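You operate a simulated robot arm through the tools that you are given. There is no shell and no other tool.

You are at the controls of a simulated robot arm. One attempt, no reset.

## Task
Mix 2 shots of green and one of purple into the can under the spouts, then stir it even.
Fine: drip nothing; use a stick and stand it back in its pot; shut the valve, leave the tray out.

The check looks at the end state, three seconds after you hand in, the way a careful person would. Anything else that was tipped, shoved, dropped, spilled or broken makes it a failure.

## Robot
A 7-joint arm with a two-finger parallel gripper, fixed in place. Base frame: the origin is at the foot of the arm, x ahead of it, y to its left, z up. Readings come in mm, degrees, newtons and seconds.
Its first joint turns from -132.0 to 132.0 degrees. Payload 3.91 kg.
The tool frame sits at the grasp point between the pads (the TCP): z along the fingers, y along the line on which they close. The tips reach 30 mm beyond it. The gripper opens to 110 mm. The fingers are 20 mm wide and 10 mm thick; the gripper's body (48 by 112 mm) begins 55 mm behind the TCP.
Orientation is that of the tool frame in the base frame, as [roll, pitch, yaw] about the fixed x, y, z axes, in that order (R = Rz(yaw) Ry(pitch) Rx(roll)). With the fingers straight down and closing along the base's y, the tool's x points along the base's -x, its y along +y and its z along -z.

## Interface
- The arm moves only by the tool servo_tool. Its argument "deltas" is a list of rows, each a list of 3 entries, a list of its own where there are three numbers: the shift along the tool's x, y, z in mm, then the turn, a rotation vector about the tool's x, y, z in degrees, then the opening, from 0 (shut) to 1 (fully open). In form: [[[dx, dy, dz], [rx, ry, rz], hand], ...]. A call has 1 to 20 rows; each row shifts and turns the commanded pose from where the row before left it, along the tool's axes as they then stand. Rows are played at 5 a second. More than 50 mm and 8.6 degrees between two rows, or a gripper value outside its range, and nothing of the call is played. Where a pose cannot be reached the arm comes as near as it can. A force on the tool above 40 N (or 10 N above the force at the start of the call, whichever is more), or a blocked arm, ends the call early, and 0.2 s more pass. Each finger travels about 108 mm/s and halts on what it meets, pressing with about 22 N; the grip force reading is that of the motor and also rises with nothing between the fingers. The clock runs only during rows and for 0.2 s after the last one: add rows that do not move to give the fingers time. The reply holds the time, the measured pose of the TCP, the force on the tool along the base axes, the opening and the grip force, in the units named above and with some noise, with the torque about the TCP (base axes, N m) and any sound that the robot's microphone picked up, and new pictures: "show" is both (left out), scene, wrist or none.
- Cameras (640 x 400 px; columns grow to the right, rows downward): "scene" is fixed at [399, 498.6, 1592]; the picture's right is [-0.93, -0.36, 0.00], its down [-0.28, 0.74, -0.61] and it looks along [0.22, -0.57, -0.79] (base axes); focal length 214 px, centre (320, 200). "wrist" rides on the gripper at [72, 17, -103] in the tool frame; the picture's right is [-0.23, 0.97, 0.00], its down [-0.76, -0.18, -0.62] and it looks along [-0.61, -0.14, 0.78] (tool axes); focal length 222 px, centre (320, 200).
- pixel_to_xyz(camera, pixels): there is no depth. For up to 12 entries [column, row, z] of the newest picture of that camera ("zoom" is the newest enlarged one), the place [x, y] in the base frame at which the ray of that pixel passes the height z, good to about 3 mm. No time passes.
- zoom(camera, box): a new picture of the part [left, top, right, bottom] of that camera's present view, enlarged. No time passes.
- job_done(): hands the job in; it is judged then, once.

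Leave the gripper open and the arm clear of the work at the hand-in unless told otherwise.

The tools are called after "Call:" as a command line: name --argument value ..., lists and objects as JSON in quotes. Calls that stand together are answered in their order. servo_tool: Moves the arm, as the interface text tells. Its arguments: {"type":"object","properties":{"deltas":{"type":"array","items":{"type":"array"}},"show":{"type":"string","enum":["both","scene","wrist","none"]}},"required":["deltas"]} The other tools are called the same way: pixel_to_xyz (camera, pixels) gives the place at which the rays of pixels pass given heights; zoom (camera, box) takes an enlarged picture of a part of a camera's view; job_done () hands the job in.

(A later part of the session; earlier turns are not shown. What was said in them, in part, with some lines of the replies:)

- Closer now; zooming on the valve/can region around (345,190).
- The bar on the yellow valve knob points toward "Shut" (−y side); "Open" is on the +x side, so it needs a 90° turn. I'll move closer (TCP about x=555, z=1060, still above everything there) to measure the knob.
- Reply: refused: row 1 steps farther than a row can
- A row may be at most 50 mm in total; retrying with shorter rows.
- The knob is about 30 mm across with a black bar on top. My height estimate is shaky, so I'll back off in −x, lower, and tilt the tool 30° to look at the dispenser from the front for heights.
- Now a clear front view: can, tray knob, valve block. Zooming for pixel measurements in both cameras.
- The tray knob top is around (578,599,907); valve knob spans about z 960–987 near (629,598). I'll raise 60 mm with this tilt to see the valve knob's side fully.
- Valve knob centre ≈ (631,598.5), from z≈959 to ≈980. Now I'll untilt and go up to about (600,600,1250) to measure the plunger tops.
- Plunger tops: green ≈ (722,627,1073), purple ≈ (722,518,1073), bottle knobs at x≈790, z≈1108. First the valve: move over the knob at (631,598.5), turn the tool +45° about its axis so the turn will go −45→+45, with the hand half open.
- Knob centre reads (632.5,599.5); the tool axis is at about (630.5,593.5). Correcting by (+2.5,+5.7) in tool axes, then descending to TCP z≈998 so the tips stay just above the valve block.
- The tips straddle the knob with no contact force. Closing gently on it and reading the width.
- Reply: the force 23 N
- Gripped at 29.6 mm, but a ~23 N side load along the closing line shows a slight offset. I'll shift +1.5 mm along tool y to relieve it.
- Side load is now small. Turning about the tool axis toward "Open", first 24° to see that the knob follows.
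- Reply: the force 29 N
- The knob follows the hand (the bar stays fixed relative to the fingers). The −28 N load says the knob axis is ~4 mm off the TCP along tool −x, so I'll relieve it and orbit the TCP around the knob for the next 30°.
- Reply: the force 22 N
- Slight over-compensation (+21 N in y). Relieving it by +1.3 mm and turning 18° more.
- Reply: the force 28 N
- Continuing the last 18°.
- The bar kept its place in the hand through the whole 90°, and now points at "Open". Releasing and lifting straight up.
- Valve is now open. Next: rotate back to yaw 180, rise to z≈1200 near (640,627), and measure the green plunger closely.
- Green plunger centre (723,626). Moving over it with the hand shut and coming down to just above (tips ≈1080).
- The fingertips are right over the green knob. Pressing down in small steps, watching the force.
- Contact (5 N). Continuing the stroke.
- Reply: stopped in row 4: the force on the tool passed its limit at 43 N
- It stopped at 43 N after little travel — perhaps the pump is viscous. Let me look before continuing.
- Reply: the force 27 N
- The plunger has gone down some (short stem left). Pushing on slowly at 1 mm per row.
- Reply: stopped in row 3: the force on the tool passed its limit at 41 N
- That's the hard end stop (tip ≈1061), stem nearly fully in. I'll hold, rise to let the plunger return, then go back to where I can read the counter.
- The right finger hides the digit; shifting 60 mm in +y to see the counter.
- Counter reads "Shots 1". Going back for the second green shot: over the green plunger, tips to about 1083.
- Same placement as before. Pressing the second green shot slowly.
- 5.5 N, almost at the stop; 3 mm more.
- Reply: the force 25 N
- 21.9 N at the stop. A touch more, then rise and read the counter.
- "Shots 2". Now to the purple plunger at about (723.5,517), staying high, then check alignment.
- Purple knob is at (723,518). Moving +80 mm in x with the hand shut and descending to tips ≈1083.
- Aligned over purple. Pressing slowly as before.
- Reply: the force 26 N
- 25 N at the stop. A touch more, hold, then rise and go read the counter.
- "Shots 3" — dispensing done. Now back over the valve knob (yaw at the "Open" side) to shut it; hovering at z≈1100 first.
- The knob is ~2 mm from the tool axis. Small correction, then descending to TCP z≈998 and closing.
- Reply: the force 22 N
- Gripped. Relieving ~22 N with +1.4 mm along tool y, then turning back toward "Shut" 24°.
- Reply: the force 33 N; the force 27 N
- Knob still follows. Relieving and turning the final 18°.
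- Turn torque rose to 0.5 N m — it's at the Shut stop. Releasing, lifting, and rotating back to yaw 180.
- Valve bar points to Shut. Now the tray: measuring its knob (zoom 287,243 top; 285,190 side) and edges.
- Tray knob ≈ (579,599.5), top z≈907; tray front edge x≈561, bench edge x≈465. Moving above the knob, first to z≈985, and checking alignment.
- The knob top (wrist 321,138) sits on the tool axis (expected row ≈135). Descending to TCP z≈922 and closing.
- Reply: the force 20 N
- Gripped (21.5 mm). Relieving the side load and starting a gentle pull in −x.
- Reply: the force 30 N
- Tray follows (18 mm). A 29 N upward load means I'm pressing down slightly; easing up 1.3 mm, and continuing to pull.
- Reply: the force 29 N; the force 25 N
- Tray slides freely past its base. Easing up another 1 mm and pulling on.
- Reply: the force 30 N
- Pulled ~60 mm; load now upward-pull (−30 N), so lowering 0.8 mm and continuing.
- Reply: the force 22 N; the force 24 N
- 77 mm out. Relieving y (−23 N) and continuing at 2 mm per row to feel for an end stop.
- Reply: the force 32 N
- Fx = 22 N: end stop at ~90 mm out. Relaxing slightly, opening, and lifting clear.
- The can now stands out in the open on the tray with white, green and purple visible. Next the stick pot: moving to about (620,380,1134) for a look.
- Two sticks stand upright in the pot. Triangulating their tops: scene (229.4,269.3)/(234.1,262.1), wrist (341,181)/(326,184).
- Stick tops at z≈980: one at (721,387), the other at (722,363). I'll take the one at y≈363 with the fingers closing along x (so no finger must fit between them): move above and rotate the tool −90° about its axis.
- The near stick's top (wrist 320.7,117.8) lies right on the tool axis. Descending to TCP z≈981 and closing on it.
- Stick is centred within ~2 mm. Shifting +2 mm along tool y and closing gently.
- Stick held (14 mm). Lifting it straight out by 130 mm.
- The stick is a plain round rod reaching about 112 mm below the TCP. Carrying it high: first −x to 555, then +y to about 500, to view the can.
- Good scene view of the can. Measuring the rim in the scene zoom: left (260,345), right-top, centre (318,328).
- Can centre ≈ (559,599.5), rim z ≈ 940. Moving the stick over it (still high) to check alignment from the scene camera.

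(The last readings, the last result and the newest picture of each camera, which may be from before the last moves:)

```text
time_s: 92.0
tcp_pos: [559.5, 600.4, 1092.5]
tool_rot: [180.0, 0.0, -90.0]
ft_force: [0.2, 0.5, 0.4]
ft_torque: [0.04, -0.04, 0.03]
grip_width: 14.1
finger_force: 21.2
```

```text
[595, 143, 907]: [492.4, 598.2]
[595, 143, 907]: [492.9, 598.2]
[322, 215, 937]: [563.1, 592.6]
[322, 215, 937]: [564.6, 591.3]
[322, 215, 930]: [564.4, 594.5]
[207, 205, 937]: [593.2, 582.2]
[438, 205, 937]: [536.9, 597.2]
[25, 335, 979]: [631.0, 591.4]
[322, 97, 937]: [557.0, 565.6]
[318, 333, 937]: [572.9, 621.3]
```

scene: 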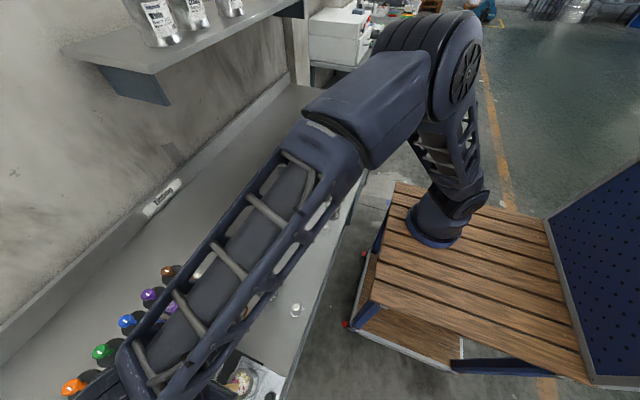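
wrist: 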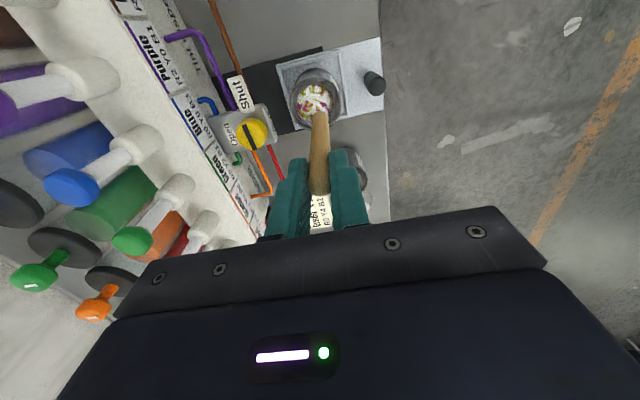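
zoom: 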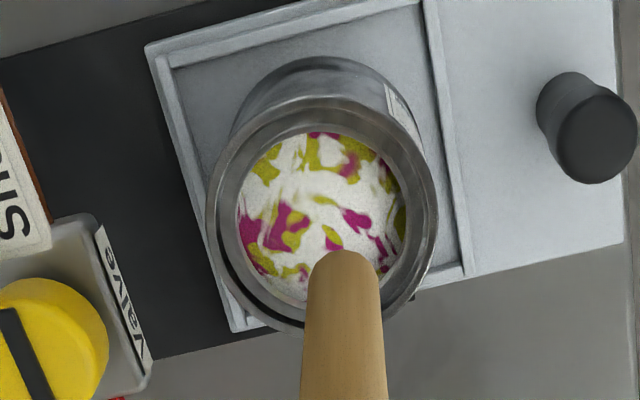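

Can centre is within ~2 mm of the stick axis: (560.5,596). Small shift, then lowering the stick slowly into the paint.

Call:
servo_tool --deltas '[[[1, -1.5, 10], [0, 0, 0], 0], [[0, 0, 12], [0, 0, 0], 0], [[0, 0, 12], [0, 0, 0], 0], [[0, 0, 10], [0, 0, 0], 0], [[0, 0, 8], [0, 0, 0], 0], [[0, 0, 8], [0, 0, 0], 0], [[0, 0, 0], [0, 0, 0], 0]]'

Call:
zoom --camera "wrist" --box '[265, 65, 375, 165]'

Call:
zoom --camera "scene" --box '[200, 330, 290, 400]'

```text
time_s: 93.5
tcp_pos: [560.6, 599.4, 1031.7]
tool_rot: [-179.9, 0.0, -90.0]
ft_force: [-0.5, -0.5, -0.2]
ft_torque: [0.0, -0.01, 0.0]
grip_width: 14.1
finger_force: 22.1
```

scene: 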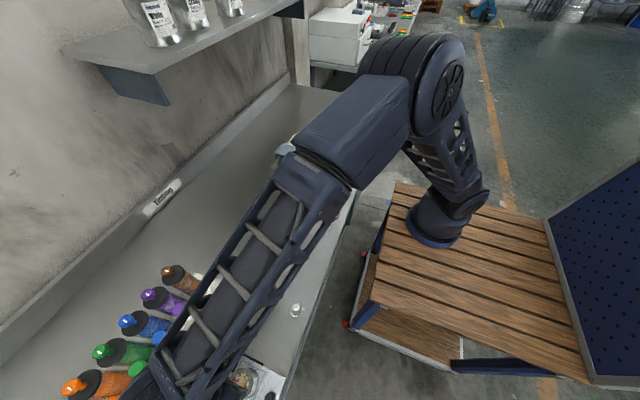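
wrist: 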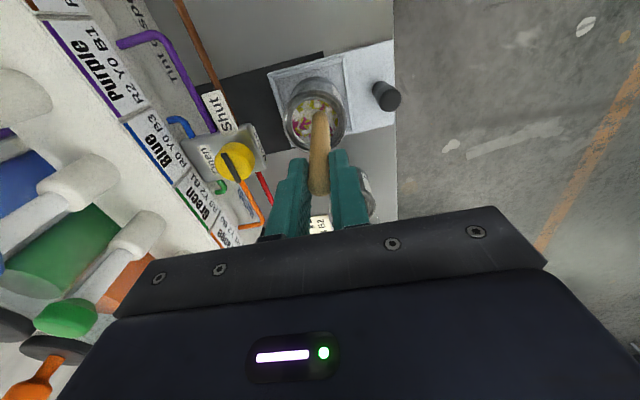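

```text
4.00 times, centred on (320, 115) of wrist
```

zoom: 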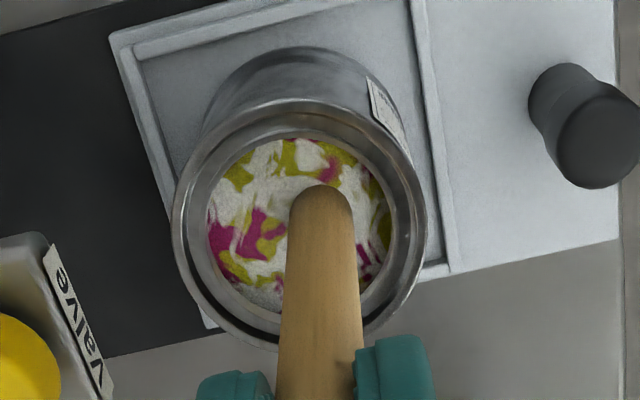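

```text
5.71 times, centred on (245, 365) of scene
```

zoom: 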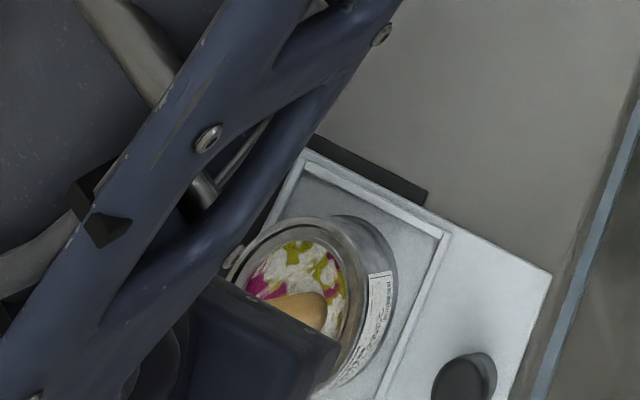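

The stick tip is just at the paint surface. Shifting 2 mm in +x and descending slowly, watching for bottom contact.

Call:
servo_tool --deltas '[[[0, -2, 5], [0, 0, 0], 0], [[0, 0, 5], [0, 0, 0], 0], [[0, 0, 4], [0, 0, 0], 0], [[0, 0, 4], [0, 0, 0], 0], [[0, 0, 3], [0, 0, 0], 0], [[0, 0, 3], [0, 0, 0], 0]]' --show "wrist"

Call:
zoom --camera "wrist" --box '[265, 75, 375, 175]'

```text
time_s: 95.0
tcp_pos: [560.9, 599.3, 1008.1]
tool_rot: [-180.0, 0.0, -90.0]
ft_force: [-0.4, 0.4, 0.8]
ft_torque: [0.02, -0.02, -0.03]
grip_width: 14.1
finger_force: 22.3
```

wrist: 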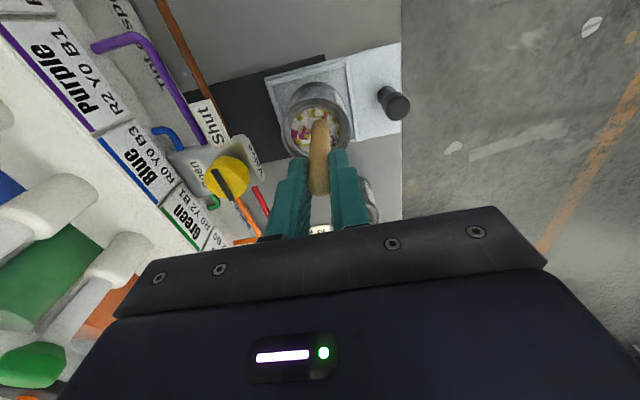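

```text
4.00 times, centred on (320, 125) of wrist
```

zoom: 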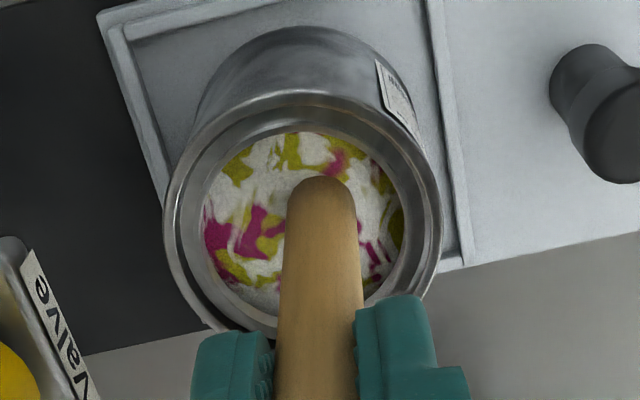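

The paint surface is at z≈911 and the stick is about 23 mm in, no forces. Going 5 mm deeper, then one slow circle of 10 mm radius to test clearance.

Call:
servo_tool --deltas '[[[0, 0, 2.5], [0, 0, 0], 0], [[0, 0, 2.5], [0, 0, 0], 0], [[5, 0, 0], [0, 0, 0], 0], [[5, 0, 0], [0, 0, 0], 0], [[-1.34, 5, 0], [0, 0, 0], 0], [[-3.66, 3.66, 0], [0, 0, 0], 0], [[-5, 1.34, 0], [0, 0, 0], 0], [[-5, -1.34, 0], [0, 0, 0], 0]]' --show "wrist"

Call:
zoom --camera "wrist" --box '[265, 75, 375, 175]'

```text
time_s: 96.8
tcp_pos: [553.4, 603.5, 1003.9]
tool_rot: [180.0, 0.0, -90.0]
ft_force: [0.6, 0.2, -0.7]
ft_torque: [-0.03, 0.01, -0.01]
grip_width: 14.3
finger_force: 22.1
```

wrist: 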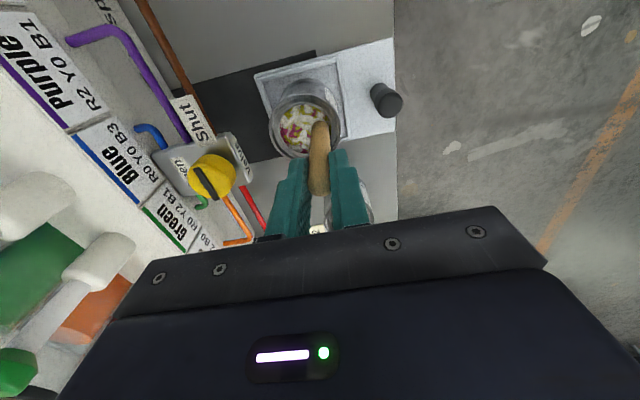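

```text
4.00 times, centred on (320, 125) of wrist
```

zoom: 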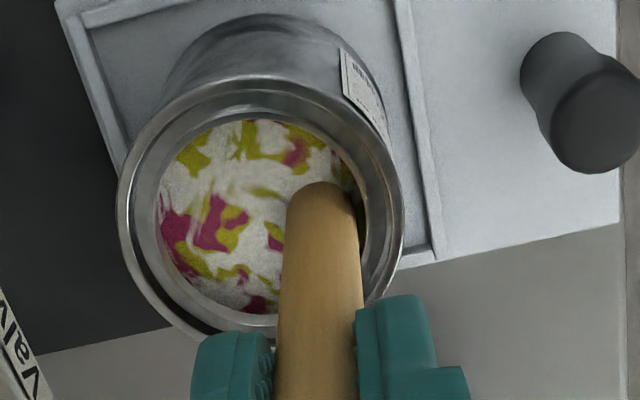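

The stick nearly touches the right wall here, so the true can centre is about (−3.5,−4.7) from my circle centre in tool axes. Recentring and stirring one full circle at 10–11 mm radius.

Call:
servo_tool --deltas '[[[4.2, -4.5, 0], [0, 0, 0], 0], [[4.2, -4.5, 0], [0, 0, 0], 0], [[4.1, -4.4, 0], [0, 0, 0], 0], [[-1.47, 5.5, 0], [0, 0, 0], 0], [[-4.03, 4.03, 0], [0, 0, 0], 0], [[-5.5, 1.47, 0], [0, 0, 0], 0], [[-5.5, -1.47, 0], [0, 0, 0], 0], [[-4.03, -4.03, 0], [0, 0, 0], 0], [[-1.47, -5.5, 0], [0, 0, 0], 0], [[1.47, -5.5, 0], [0, 0, 0], 0], [[4.03, -4.03, 0], [0, 0, 0], 0], [[5.5, -1.47, 0], [0, 0, 0], 0]]' --show "wrist"

Call:
zoom --camera "wrist" --box '[265, 75, 375, 175]'

```text
time_s: 99.3
tcp_pos: [576.3, 602.1, 1003.2]
tool_rot: [-180.0, 0.0, -90.0]
ft_force: [0.2, 0.6, -0.5]
ft_torque: [0.01, -0.01, 0.03]
grip_width: 14.0
finger_force: 22.3
```

wrist: 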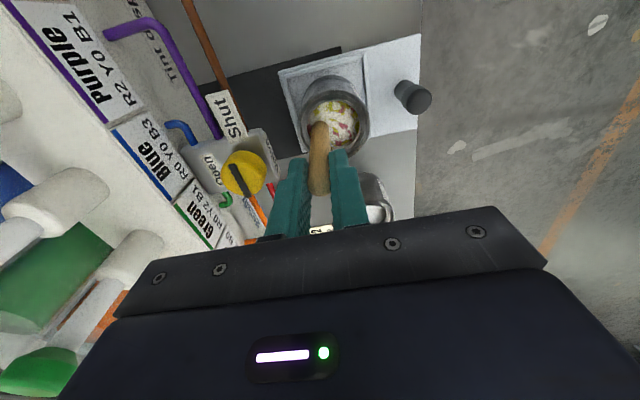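

```text
4.00 times, centred on (320, 125) of wrist
```

zoom: 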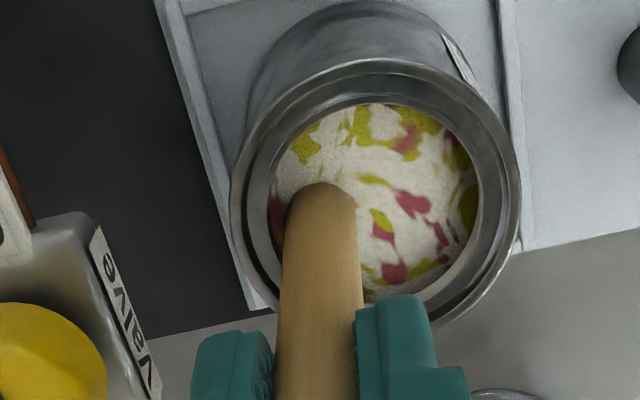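

Clearance is fine, no forces, and colours are fading. Shifting the centre +2 in tool x and continuing to stir.

Call:
servo_tool --deltas '[[[7.5, 1.47, 0], [0, 0, 0], 0], [[4.03, 4.03, 0], [0, 0, 0], 0], [[1.47, 5.5, 0], [0, 0, 0], 0], [[-1.47, 5.5, 0], [0, 0, 0], 0], [[-4.03, 4.03, 0], [0, 0, 0], 0], [[-5.5, 1.47, 0], [0, 0, 0], 0], [[-5.5, -1.47, 0], [0, 0, 0], 0], [[-4.03, -4.03, 0], [0, 0, 0], 0], [[-1.47, -5.5, 0], [0, 0, 0], 0], [[1.47, -5.5, 0], [0, 0, 0], 0], [[4.03, -4.03, 0], [0, 0, 0], 0], [[5.5, -1.47, 0], [0, 0, 0], 0], [[5.5, 1.47, 0], [0, 0, 0], 0], [[4.03, 4.03, 0], [0, 0, 0], 0], [[1.47, 5.5, 0], [0, 0, 0], 0], [[-1.47, 5.5, 0], [0, 0, 0], 0], [[-4.03, 4.03, 0], [0, 0, 0], 0], [[-5.5, 1.47, 0], [0, 0, 0], 0]]' --show "wrist"

Call:
zoom --camera "wrist" --box '[265, 75, 375, 175]'

```text
time_s: 103.2
tcp_pos: [555.1, 601.2, 1005.1]
tool_rot: [179.9, 0.0, -90.0]
ft_force: [-0.3, -0.4, -0.3]
ft_torque: [0.0, 0.03, 0.02]
grip_width: 13.8
finger_force: 22.4
```

wrist: 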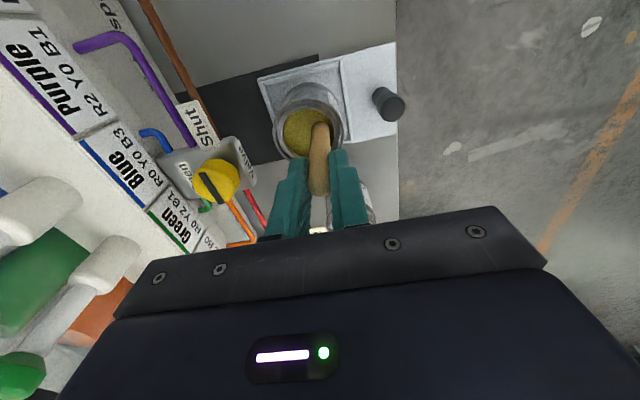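

```text
4.00 times, centred on (320, 125) of wrist
```

zoom: 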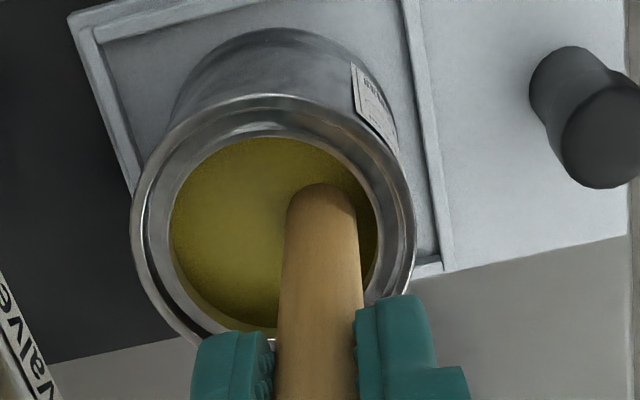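

The paint is now a uniform olive. Two more loops for good measure, ending at the centre.

Call:
servo_tool --deltas '[[[-5.5, -1.47, 0], [0, 0, 0], 0], [[-4.03, -4.03, 0], [0, 0, 0], 0], [[-1.47, -5.5, 0], [0, 0, 0], 0], [[1.47, -5.5, 0], [0, 0, 0], 0], [[4.03, -4.03, 0], [0, 0, 0], 0], [[5.5, -1.47, 0], [0, 0, 0], 0], [[5.5, 1.47, 0], [0, 0, 0], 0], [[4.03, 4.03, 0], [0, 0, 0], 0], [[1.47, 5.5, 0], [0, 0, 0], 0], [[-1.47, 5.5, 0], [0, 0, 0], 0], [[-4.03, 4.03, 0], [0, 0, 0], 0], [[-5.5, 1.47, 0], [0, 0, 0], 0], [[-5.5, -1.47, 0], [0, 0, 0], 0], [[-4.03, -4.03, 0], [0, 0, 0], 0], [[-1.47, -5.5, 0], [0, 0, 0], 0], [[1.47, -5.5, 0], [0, 0, 0], 0], [[4.03, -4.03, 0], [0, 0, 0], 0], [[5.5, -1.47, 0], [0, 0, 0], 0]]' --show "none"

Call:
servo_tool --deltas '[[[0, 5.5, 0], [0, 0, 0], 0], [[0, 5.5, 0], [0, 0, 0], 0], [[0, 0, 0], [0, 0, 0], 0], [[0, 0, -3], [0, 0, 0], 0], [[0, 0, -3], [0, 0, 0], 0], [[0, 0, -4], [0, 0, 0], 0], [[0, 0, -4], [0, 0, 0], 0], [[0, 0, -4], [0, 0, 0], 0], [[0, 0, -4], [0, 0, 0], 0], [[0, 0, -4], [0, 0, 0], 0], [[0, 0, -4], [0, 0, 0], 0], [[0, 0, -4], [0, 0, 0], 0], [[0, 0, 0], [0, 0, 0], 0], [[0, 0, 0], [0, 0, 0], 0]]' --show "both"

Call:
zoom --camera "wrist" --box '[265, 65, 375, 165]'

Call:
zoom --camera "scene" --box '[200, 330, 290, 400]'

```text
time_s: 107.0
tcp_pos: [578.4, 599.9, 1002.7]
tool_rot: [-180.0, 0.0, -90.1]
ft_force: [-0.1, -0.5, 0.0]
ft_torque: [0.0, 0.0, 0.0]
grip_width: 14.3
finger_force: 22.3
```

```text
time_s: 110.0
tcp_pos: [566.8, 600.6, 1037.2]
tool_rot: [179.9, -0.1, -90.0]
ft_force: [0.6, -0.4, -0.4]
ft_torque: [0.0, 0.01, 0.01]
grip_width: 14.3
finger_force: 22.1
```

scene: 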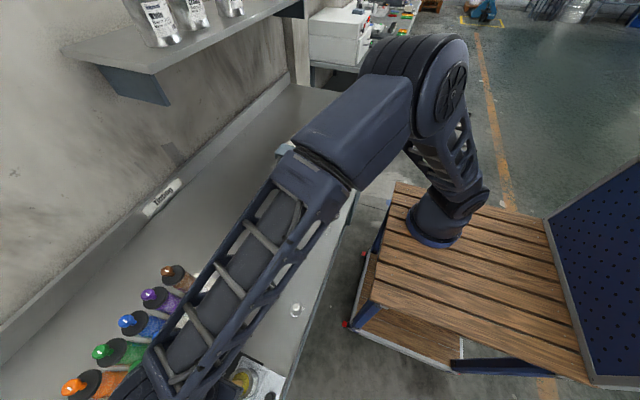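
wrist: 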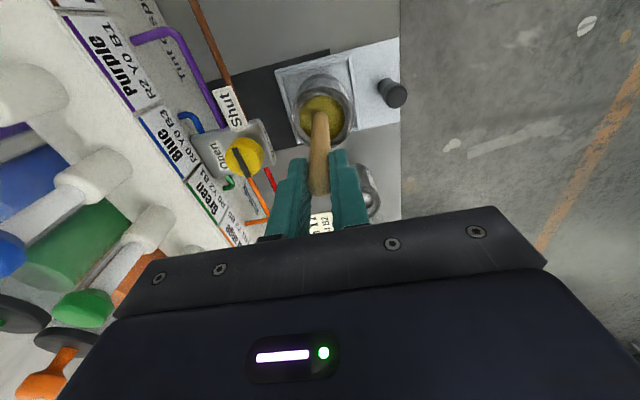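

```text
4.00 times, centred on (320, 115) of wrist
```

zoom: 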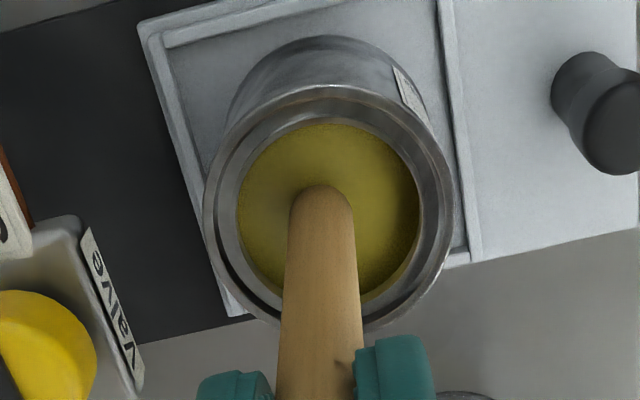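

```text
5.71 times, centred on (245, 365) of scene
```

zoom: 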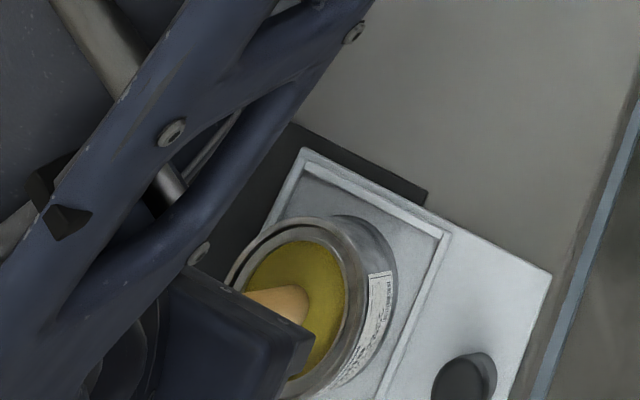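

The stick tip is just above the paint, still inside the can. Holding here to let it drip off (about 12 s).

Call:
servo_tool --deltas '[[[0, 0, 0], [0, 0, 0], 0], [[0, 0, 0], [0, 0, 0], 0], [[0, 0, 0], [0, 0, 0], 0], [[0, 0, 0], [0, 0, 0], 0], [[0, 0, 0], [0, 0, 0], 0], [[0, 0, 0], [0, 0, 0], 0], [[0, 0, 0], [0, 0, 0], 0], [[0, 0, 0], [0, 0, 0], 0], [[0, 0, 0], [0, 0, 0], 0], [[0, 0, 0], [0, 0, 0], 0], [[0, 0, 0], [0, 0, 0], 0], [[0, 0, 0], [0, 0, 0], 0], [[0, 0, 0], [0, 0, 0], 0], [[0, 0, 0], [0, 0, 0], 0], [[0, 0, 0], [0, 0, 0], 0], [[0, 0, 0], [0, 0, 0], 0], [[0, 0, 0], [0, 0, 0], 0], [[0, 0, 0], [0, 0, 0], 0], [[0, 0, 0], [0, 0, 0], 0], [[0, 0, 0], [0, 0, 0], 0]]' --show "none"

Call:
servo_tool --deltas '[[[0, 0, 0], [0, 0, 0], 0], [[0, 0, 0], [0, 0, 0], 0], [[0, 0, 0], [0, 0, 0], 0], [[0, 0, 0], [0, 0, 0], 0], [[0, 0, 0], [0, 0, 0], 0], [[0, 0, 0], [0, 0, 0], 0], [[0, 0, 0], [0, 0, 0], 0], [[0, 0, 0], [0, 0, 0], 0], [[0, 0, 0], [0, 0, 0], 0], [[0, 0, 0], [0, 0, 0], 0], [[0, 0, 0], [0, 0, 0], 0], [[0, 0, 0], [0, 0, 0], 0], [[0, 0, 0], [0, 0, 0], 0], [[0, 0, 0], [0, 0, 0], 0], [[0, 0, 0], [0, 0, 0], 0], [[0, 0, 0], [0, 0, 0], 0], [[0, 0, 0], [0, 0, 0], 0], [[0, 0, 0], [0, 0, 0], 0], [[0, 0, 0], [0, 0, 0], 0], [[0, 0, 0], [0, 0, 0], 0]]' --show "wrist"

Call:
zoom --camera "wrist" --box '[280, 75, 360, 145]'

Call:
zoom --camera "scene" --box '[225, 360, 275, 400]'

```text
time_s: 114.2
tcp_pos: [567.1, 600.1, 1036.1]
tool_rot: [-180.0, 0.0, -90.0]
ft_force: [-0.2, 0.3, -1.2]
ft_torque: [-0.01, -0.01, -0.01]
grip_width: 14.3
finger_force: 22.1
```

```text
time_s: 118.3
tcp_pos: [566.5, 600.5, 1036.6]
tool_rot: [-180.0, 0.0, -90.0]
ft_force: [-0.2, 0.3, -0.1]
ft_torque: [-0.01, 0.01, 0.01]
grip_width: 14.2
finger_force: 22.2
```

wrist: 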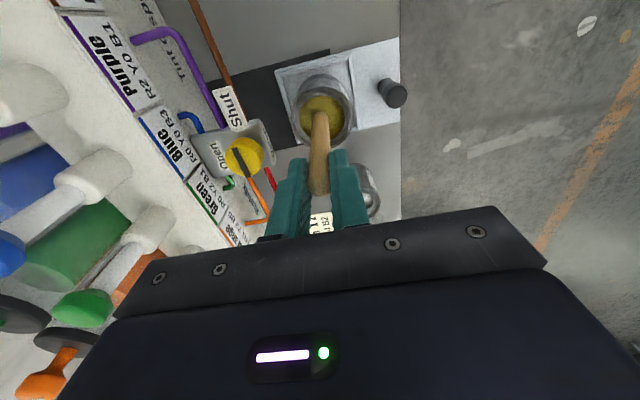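

```text
5.71 times, centred on (320, 110) of wrist
```

zoom: 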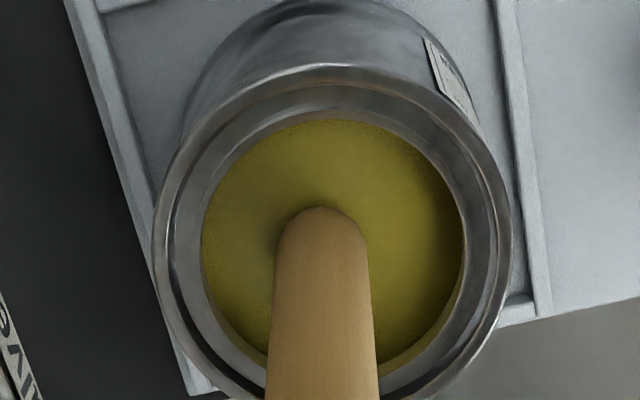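

```text
10.00 times, centred on (250, 380) of scene
```

zoom: 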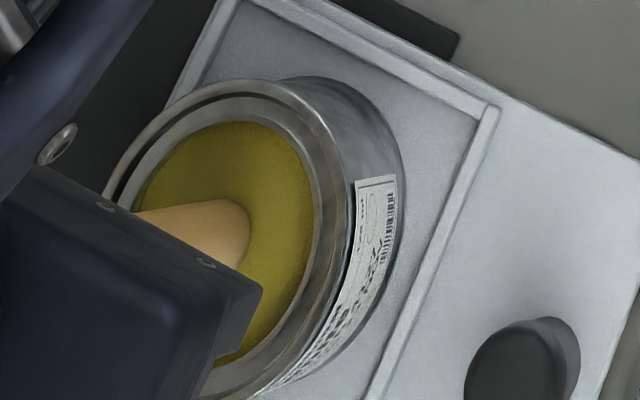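

Stick looks clear of the paint. Raising slowly to just above the rim (still over the can) and holding again.

Call:
servo_tool --deltas '[[[0, 0, -4], [0, 0, 0], 0], [[0, 0, -4], [0, 0, 0], 0], [[0, 0, 0], [0, 0, 0], 0], [[0, 0, 0], [0, 0, 0], 0], [[0, 0, 0], [0, 0, 0], 0], [[0, 0, 0], [0, 0, 0], 0], [[0, 0, 0], [0, 0, 0], 0], [[0, 0, -5], [0, 0, 0], 0], [[0, 0, -5], [0, 0, 0], 0], [[0, 0, -5], [0, 0, 0], 0], [[0, 0, -5], [0, 0, 0], 0], [[0, 0, -5], [0, 0, 0], 0], [[0, 0, -5], [0, 0, 0], 0], [[0, 0, -5], [0, 0, 0], 0], [[0, 0, 0], [0, 0, 0], 0], [[0, 0, 0], [0, 0, 0], 0], [[0, 0, 0], [0, 0, 0], 0], [[0, 0, 0], [0, 0, 0], 0], [[0, 0, 0], [0, 0, 0], 0]]'

Call:
zoom --camera "wrist" --box '[280, 65, 360, 135]'

Call:
zoom --camera "scene" --box '[215, 350, 275, 400]'

```text
time_s: 122.3
tcp_pos: [565.7, 600.8, 1080.7]
tool_rot: [-180.0, 0.1, -90.0]
ft_force: [0.4, -0.4, 0.0]
ft_torque: [-0.01, -0.04, 0.01]
grip_width: 13.9
finger_force: 22.7
```

scene: 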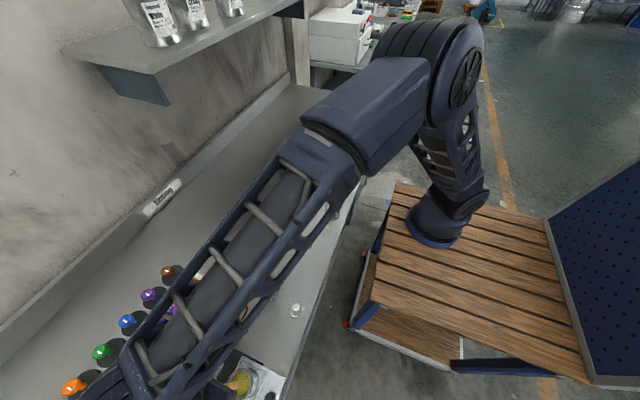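
wrist: 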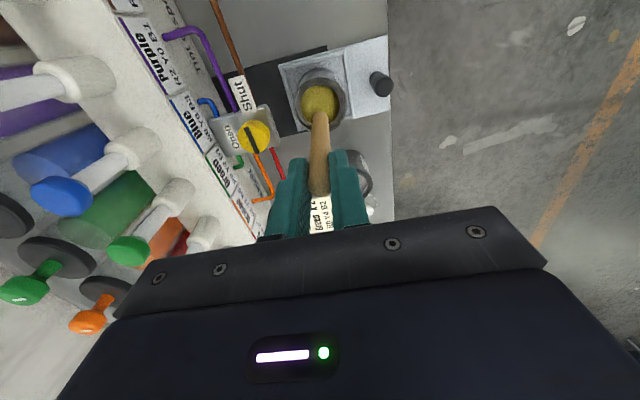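

```text
5.71 times, centred on (320, 100) of wrist
```

zoom: 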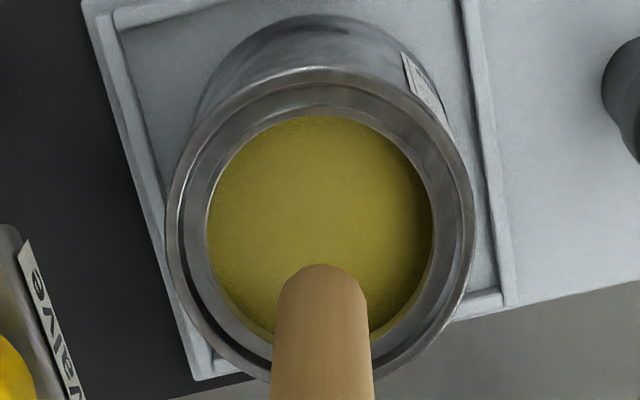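

```text
8.00 times, centred on (245, 375) of scene
```

zoom: 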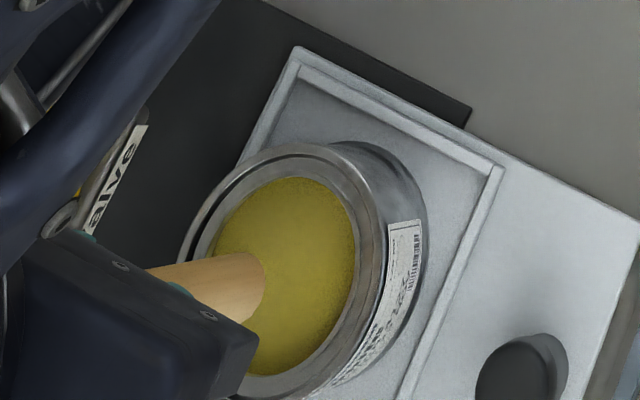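

Colour is even and the stick shows no drops. Waiting 4 s more over the can, then rising to carry height.

Call:
servo_tool --deltas '[[[0, 0, 0], [0, 0, 0], 0], [[0, 0, 0], [0, 0, 0], 0], [[0, 0, 0], [0, 0, 0], 0], [[0, 0, 0], [0, 0, 0], 0], [[0, 0, 0], [0, 0, 0], 0], [[0, 0, 0], [0, 0, 0], 0], [[0, 0, 0], [0, 0, 0], 0], [[0, 0, 0], [0, 0, 0], 0], [[0, 0, 0], [0, 0, 0], 0], [[0, 0, 0], [0, 0, 0], 0], [[0, 0, 0], [0, 0, 0], 0], [[0, 0, 0], [0, 0, 0], 0], [[0, 0, 0], [0, 0, 0], 0], [[0, 0, 0], [0, 0, 0], 0], [[0, 0, 0], [0, 0, 0], 0], [[0, 0, 0], [0, 0, 0], 0], [[0, 0, -10], [0, 0, 0], 0], [[0, 0, -12], [0, 0, 0], 0], [[0, 0, -10], [0, 0, 0], 0], [[0, 0, 0], [0, 0, 0], 0]]' --show "none"

Call:
servo_tool --deltas '[[[10, 0, 0], [0, 0, 0], 0], [[20, 0, 0], [0, 0, 0], 0], [[25, 0, 0], [0, 0, 0], 0], [[25, 0, 0], [0, 0, 0], 0], [[25, 0, 0], [0, 0, 0], 0], [[25, 0, 0], [0, 0, 0], 0], [[25, 0, 0], [0, 0, 0], 0], [[25, 0, 0], [0, 0, 0], 0], [[25, 0, 0], [0, 0, 0], 0], [[20, 0, 0], [0, 0, 0], 0], [[11.5, 0, 0], [0, 0, 0], 0], [[0, 0, 0], [0, 0, 0], 0]]'

Call:
zoom --camera "scene" --box '[200, 230, 320, 400]'

```text
time_s: 126.5
tcp_pos: [565.8, 599.1, 1112.8]
tool_rot: [180.0, 0.0, -90.0]
ft_force: [-0.3, 0.3, -0.2]
ft_torque: [0.0, 0.01, -0.02]
grip_width: 14.3
finger_force: 21.9
```

```text
time_s: 129.2
tcp_pos: [566.0, 363.7, 1111.0]
tool_rot: [-179.9, -0.1, -90.0]
ft_force: [0.2, -1.3, -0.4]
ft_torque: [-0.02, 0.0, 0.0]
grip_width: 14.5
finger_force: 21.5
```

scene: 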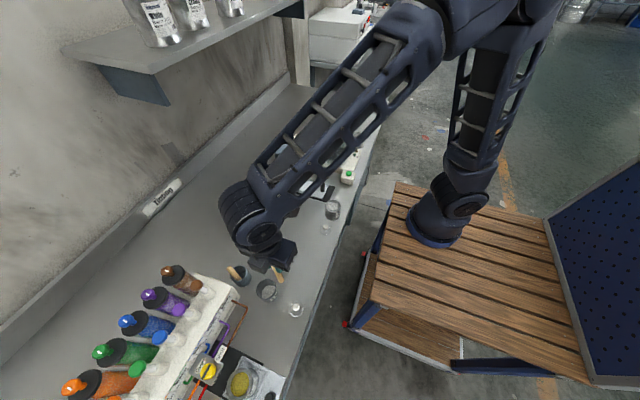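
wrist: 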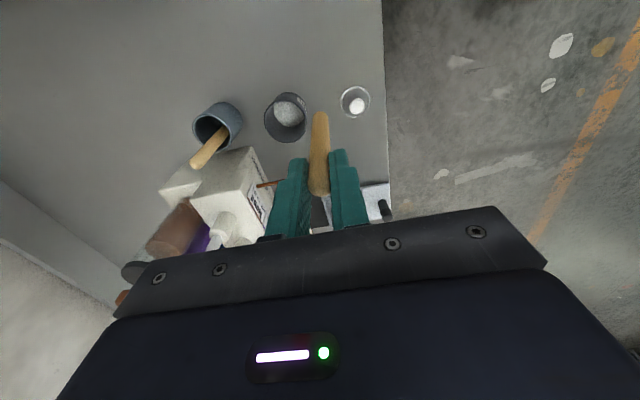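

```text
2.35 times, centred on (260, 315) of scene
```

zoom: 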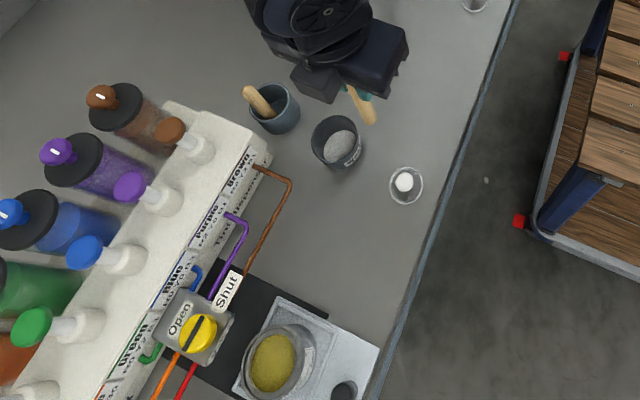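

All clean. Carrying the stick back in +x to above the pot.

Call:
servo_tool --deltas '[[[0, -10, 0], [0, 0, 0], 0], [[0, -20, 0], [0, 0, 0], 0], [[0, -25, 0], [0, 0, 0], 0], [[0, -25, 0], [0, 0, 0], 0], [[0, -25, 0], [0, 0, 0], 0], [[0, -25, 0], [0, 0, 0], 0], [[0, -16, 0], [0, 0, 0], 0], [[0, -10.76, 0], [0, 0, 0], 0], [[0, 0, 0], [0, 0, 0], 0], [[0, 0, 0], [0, 0, 0], 0]]'

Call:
zoom --camera "wrist" --box '[230, 60, 410, 240]'

Call:
zoom --camera "scene" --box '[180, 200, 300, 300]'

```text
time_s: 131.3
tcp_pos: [723.8, 361.3, 1110.3]
tool_rot: [180.0, 0.1, -90.0]
ft_force: [0.3, -0.3, 0.2]
ft_torque: [0.02, -0.03, -0.02]
grip_width: 14.1
finger_force: 21.6
```

scene: 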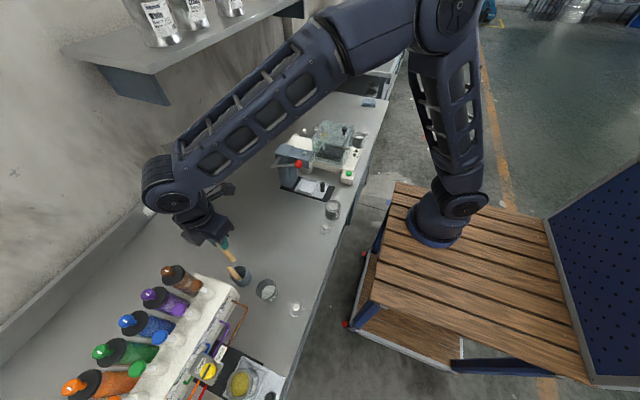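
wrist: 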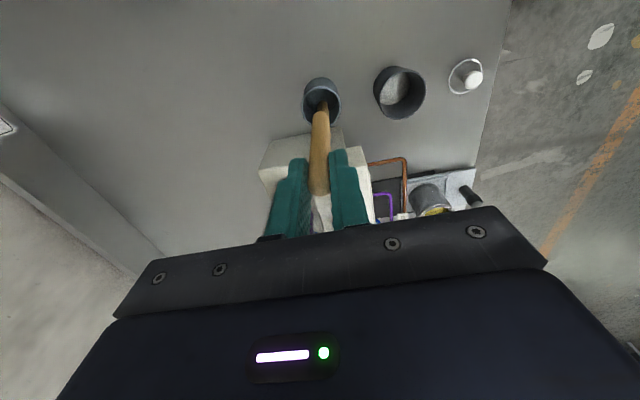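

```text
2.22 times, centred on (320, 150) of wrist
```

zoom: 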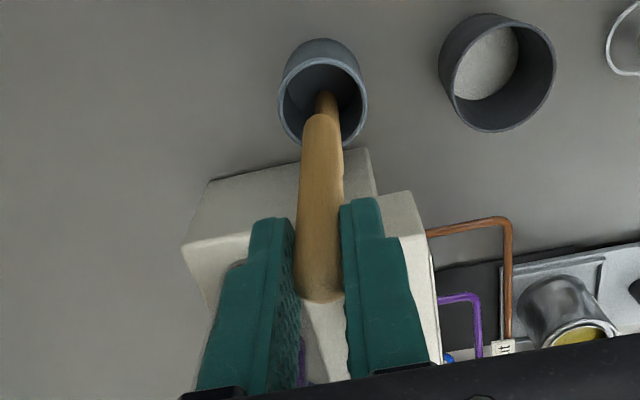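

```text
4.00 times, centred on (240, 250) of scene
```

zoom: 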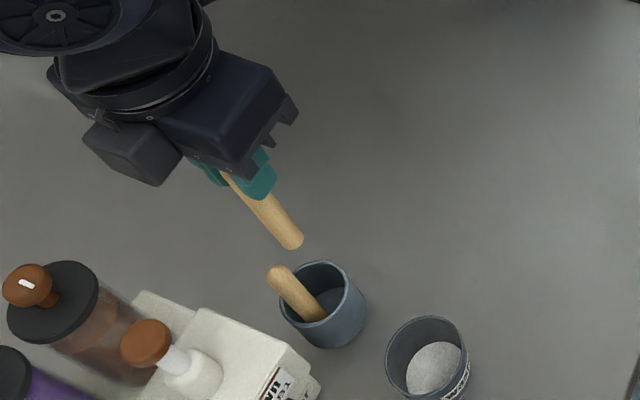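

The view matches the one right after lifting, so it's aligned. Lowering the stick back into its pot, slowly near the end.

Call:
servo_tool --deltas '[[[0, 0, 15], [0, 0, 0], 0], [[0, 0, 20], [0, 0, 0], 0], [[0, 0, 15], [0, 0, 0], 0], [[0, 0, 10], [0, 0, 0], 0], [[0, 0, 10], [0, 0, 0], 0], [[0, 0, 10], [0, 0, 0], 0], [[0, 0, 10], [0, 0, 0], 0], [[0, 0, 10], [0, 0, 0], 0], [[0, 0, 8], [0, 0, 0], 0], [[0, 0, 8], [0, 0, 0], 0], [[0, 0, 6], [0, 0, 0], 0], [[0, 0, 4], [0, 0, 0], 0], [[0, 0, 2], [0, 0, 0], 0], [[0, 0, 0], [0, 0, 0], 0]]' --show "wrist"

Call:
zoom --camera "wrist" --box '[230, 100, 410, 240]'

```text
time_s: 134.3
tcp_pos: [721.3, 362.3, 984.2]
tool_rot: [-179.9, 0.0, -89.9]
ft_force: [-0.1, -0.3, 0.1]
ft_torque: [-0.02, 0.01, -0.02]
grip_width: 14.1
finger_force: 22.4
```

wrist: 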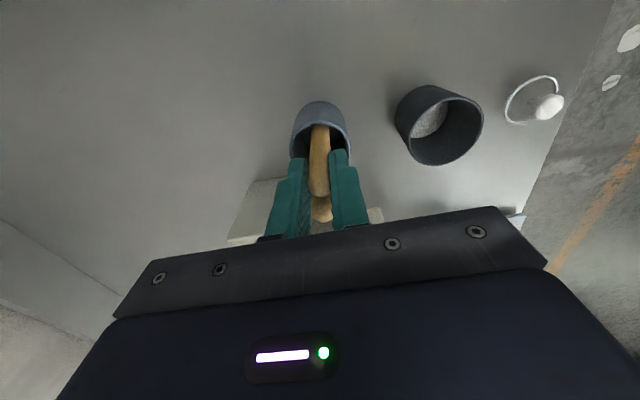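

```text
2.86 times, centred on (320, 170) of wrist
```

zoom: 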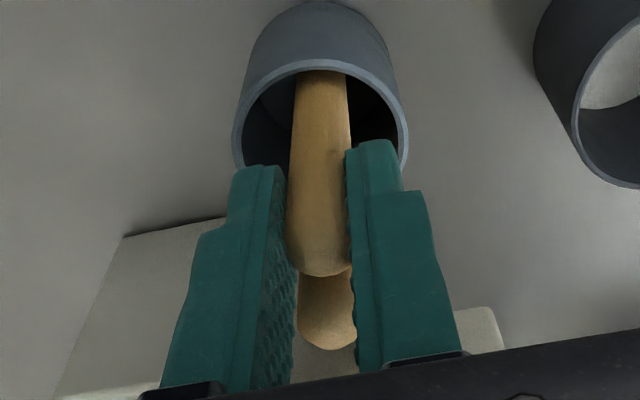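

The stick is in the pot, ~2 mm above its floor and ~2 mm off its old spot. Correcting, setting it down, checking the force.

Call:
servo_tool --deltas '[[[0, -2, 0], [0, 0, 0], 0], [[0, 0, 1], [0, 0, 0], 0], [[0, 0, 1], [0, 0, 0], 0]]' --show "none"

```text
time_s: 135.2
tcp_pos: [724.9, 362.9, 983.4]
tool_rot: [179.9, 0.0, -90.0]
ft_force: [-1.2, -1.2, 5.6]
ft_torque: [-0.16, 0.08, 0.0]
grip_width: 14.1
finger_force: 22.8
```

5.6 N: it stands on the pot floor. Opening the fingers slowly.

Call:
servo_tool --deltas '[[[0, 0, 0], [0, 0, 0], 0.14], [[0, 0, 0], [0, 0, 0], 0.2], [[0, 0, 0], [0, 0, 0], 0.3], [[0, 0, 0], [0, 0, 0], 0.45], [[0, 0, 0], [0, 0, 0], 0.6], [[0, 0, 0], [0, 0, 0], 0.6]]' --show "wrist"

Call:
zoom --camera "wrist" --box '[230, 100, 410, 240]'

```text
time_s: 136.6
tcp_pos: [724.5, 364.3, 981.8]
tool_rot: [180.0, 0.0, -90.0]
ft_force: [0.4, 0.0, -0.3]
ft_torque: [0.01, 0.0, 0.01]
grip_width: 66.0
finger_force: 0.0
```

wrist: 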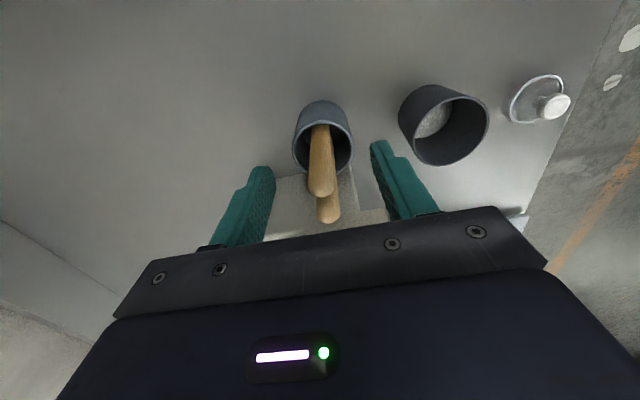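

```text
2.86 times, centred on (320, 170) of wrist
```

zoom: 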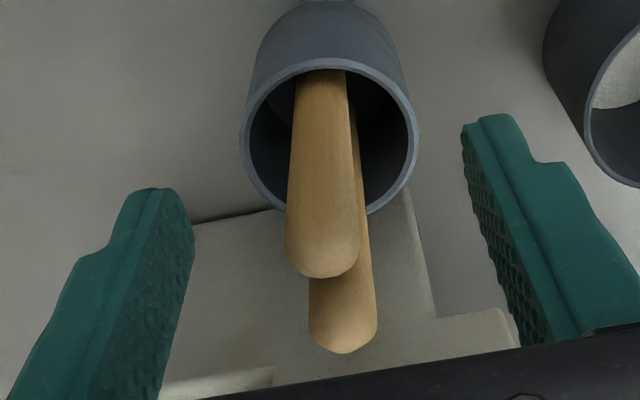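

The stick stands in the pot. Rising straight up, turning back to yaw 180, and backing off to a clear spot to inspect everything.

Call:
servo_tool --deltas '[[[0, 0, -10], [0, 0, 0], 0.6], [[0, 0, -25], [0, 0, 0], 0.6], [[0, 0, -35], [0, 0, 0], 0.6], [[0, 0, -45], [0, 0, 0], 0.6], [[0, 0, -45], [0, 0, 8], 0.8], [[0, 0, -45], [0, 0, 8], 1], [[0, 0, -45], [0, 0, 8], 1], [[0, 0, 0], [0, 0, 8], 1], [[0, 0, 0], [0, 0, 8], 1], [[0, 0, 0], [0, 0, 8], 1], [[0, 0, 0], [0, 0, 8], 1], [[0, 0, 0], [0, 0, 8], 1], [[0, 0, 0], [0, 0, 8], 1], [[0, 0, 0], [0, 0, 8], 1], [[0, 0, 0], [0, 0, 8], 1], [[0, 0, 0], [0, 0, 2], 1], [[0, 0, 0], [0, 0, 0], 1]]'

Call:
servo_tool --deltas '[[[45, 0, 0], [0, 0, 0], 1], [[45, 0, 0], [0, 0, 0], 1], [[45, 0, 0], [0, 0, 0], 1], [[45, 0, 0], [0, 0, 0], 1], [[45, 0, 0], [0, 0, 0], 1], [[40, 20, 0], [0, 0, 0], 1], [[20, 40, 0], [0, 0, 0], 1], [[0, 40, 0], [0, 0, 0], 1], [[0, 0, 0], [0, 0, 0], 1]]'

Call:
zoom --camera "wrist" --box '[240, 60, 480, 230]'

Call:
zoom --camera "scene" --box '[60, 240, 320, 400]'

```text
time_s: 140.2
tcp_pos: [724.3, 364.4, 1232.2]
tool_rot: [-179.9, 0.0, 179.9]
ft_force: [-0.4, -0.2, -0.1]
ft_torque: [-0.03, 0.0, -0.03]
grip_width: 110.3
finger_force: 0.0
```

scene: 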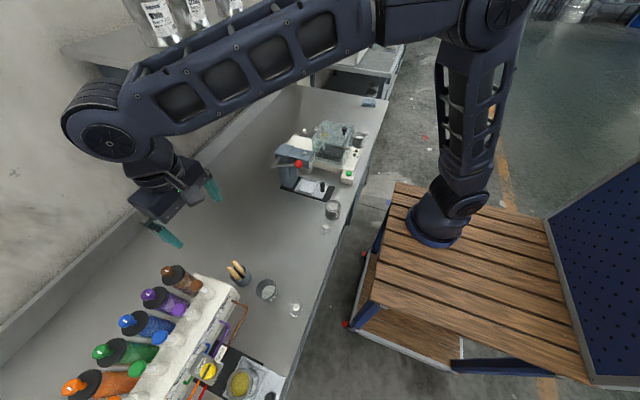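
wrist: 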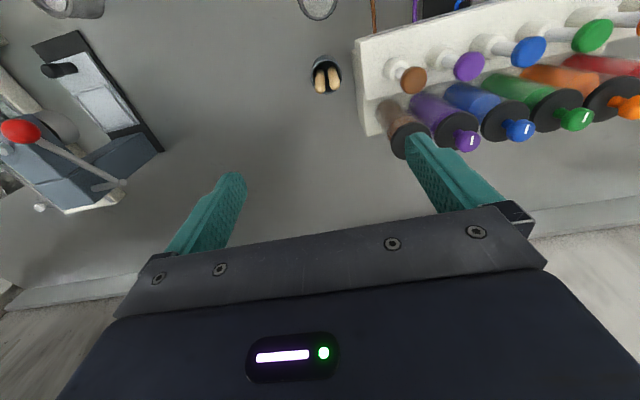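

```text
time_s: 142.2
tcp_pos: [440.3, 461.4, 1233.2]
tool_rot: [-180.0, 0.0, 180.0]
ft_force: [0.6, -0.4, 0.6]
ft_torque: [-0.01, 0.04, 0.03]
grip_width: 110.2
finger_force: 0.0
```

scene: 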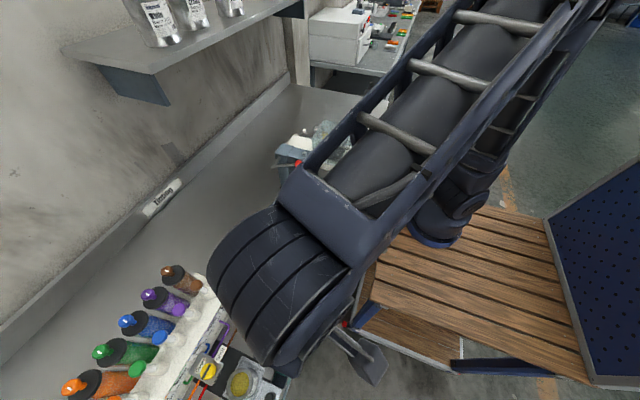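
wrist: 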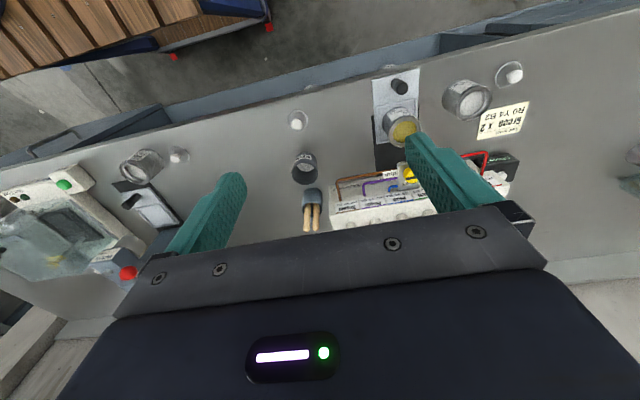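

```text
2.35 times, centred on (360, 145) of wrist
```

zoom: 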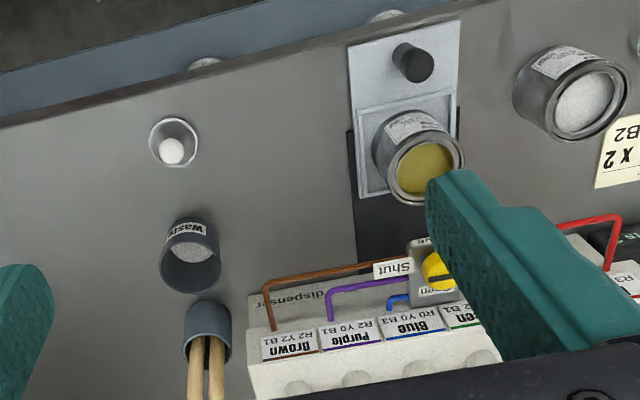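

```text
2.46 times, centred on (190, 320) of scene
```

zoom: 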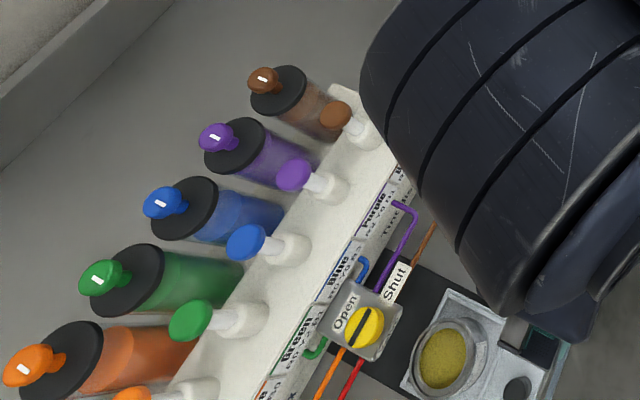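

Everything looks in order. Moving back toward the starting pose, clear of the work, for a final inspection.

Call:
servo_tool --deltas '[[[0, -35, -25], [0, 0, 0], 1], [[0, -35, -25], [0, 0, 0], 1], [[0, -35, -25], [0, 0, 0], 1], [[0, -35, -25], [0, 0, 0], 1], [[0, -25, -10], [0, 0, 0], 1], [[0, 0, 0], [0, 0, 0], 1]]'

Call:
zoom --camera "scene" --box '[180, 240, 320, 400]'

Call:
zoom --camera "scene" --box '[195, 340, 285, 400]'

Call:
zoom --camera "scene" --box '[210, 250, 310, 325]'

```text
time_s: 143.6
tcp_pos: [439.8, 296.7, 1341.6]
tool_rot: [180.0, 0.0, -180.0]
ft_force: [0.1, 0.6, -0.2]
ft_torque: [-0.01, 0.0, -0.01]
grip_width: 110.0
finger_force: 0.2
```

scene: 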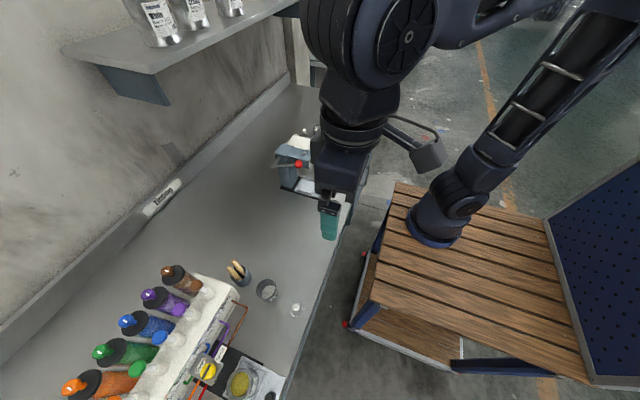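
wrist: 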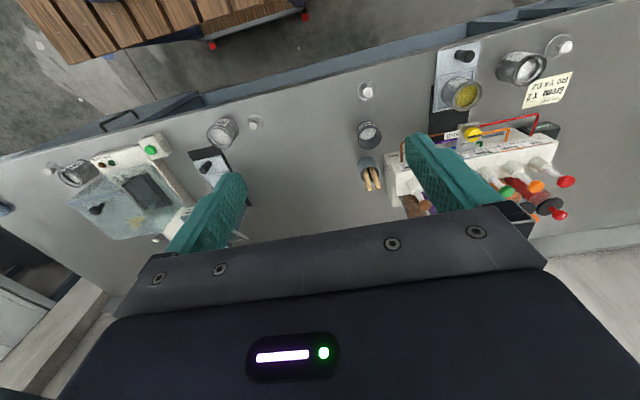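

```text
2.50 times, centred on (250, 320) of scene
```

zoom: 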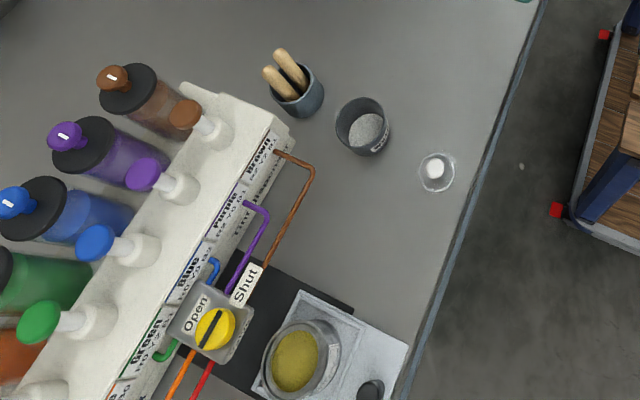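

```text
6.67 times, centred on (240, 370) of scene
```

zoom: 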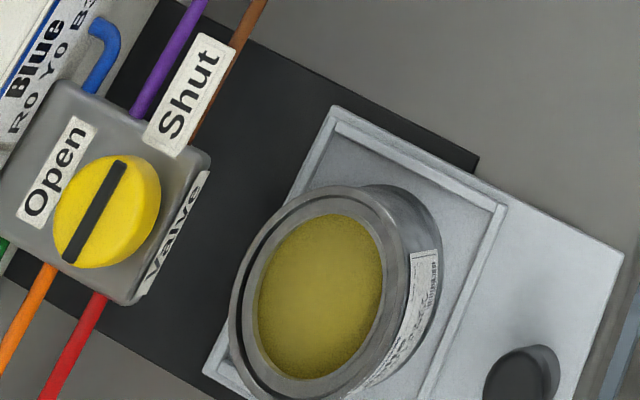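

```text
5.33 times, centred on (260, 288) of scene
```

zoom: 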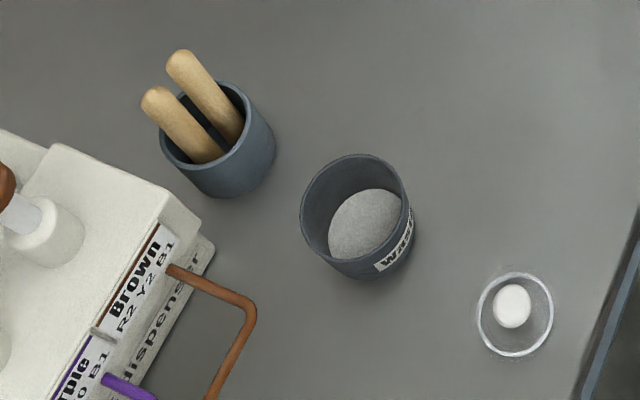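

Final check: the counter read 3 shots, and the paint is one even olive. The valve bar sits where it was at the start, on Shut, and the tray is out. Both sticks stand in their pot, the bench shows no drips, and the arm is clear with the hand open. Handing in.

Call:
job_done

```text
The job is handed in.
```

The job is done and handed in. Two shots of green and one of purple went into the can under the spouts; the counter read 3.

- **Paint:** stirred for about four loops until it was one even olive colour.
- **Stick:** I let it drip off over the can for about 16 seconds, then stood it back in its pot. No drips showed on the bench or the tray in the last pictures.
- **Valve:** turned back to Shut, with the bar in the same position as at the start.
- **Tray:** pulled out about 90 mm to its end stop and left there.

On the first green shot I pushed the plunger against its end stop twice, but the counter registered only one shot. I saw nothing else on the bench moved or tipped. The arm finished clear of the work with the gripper open.
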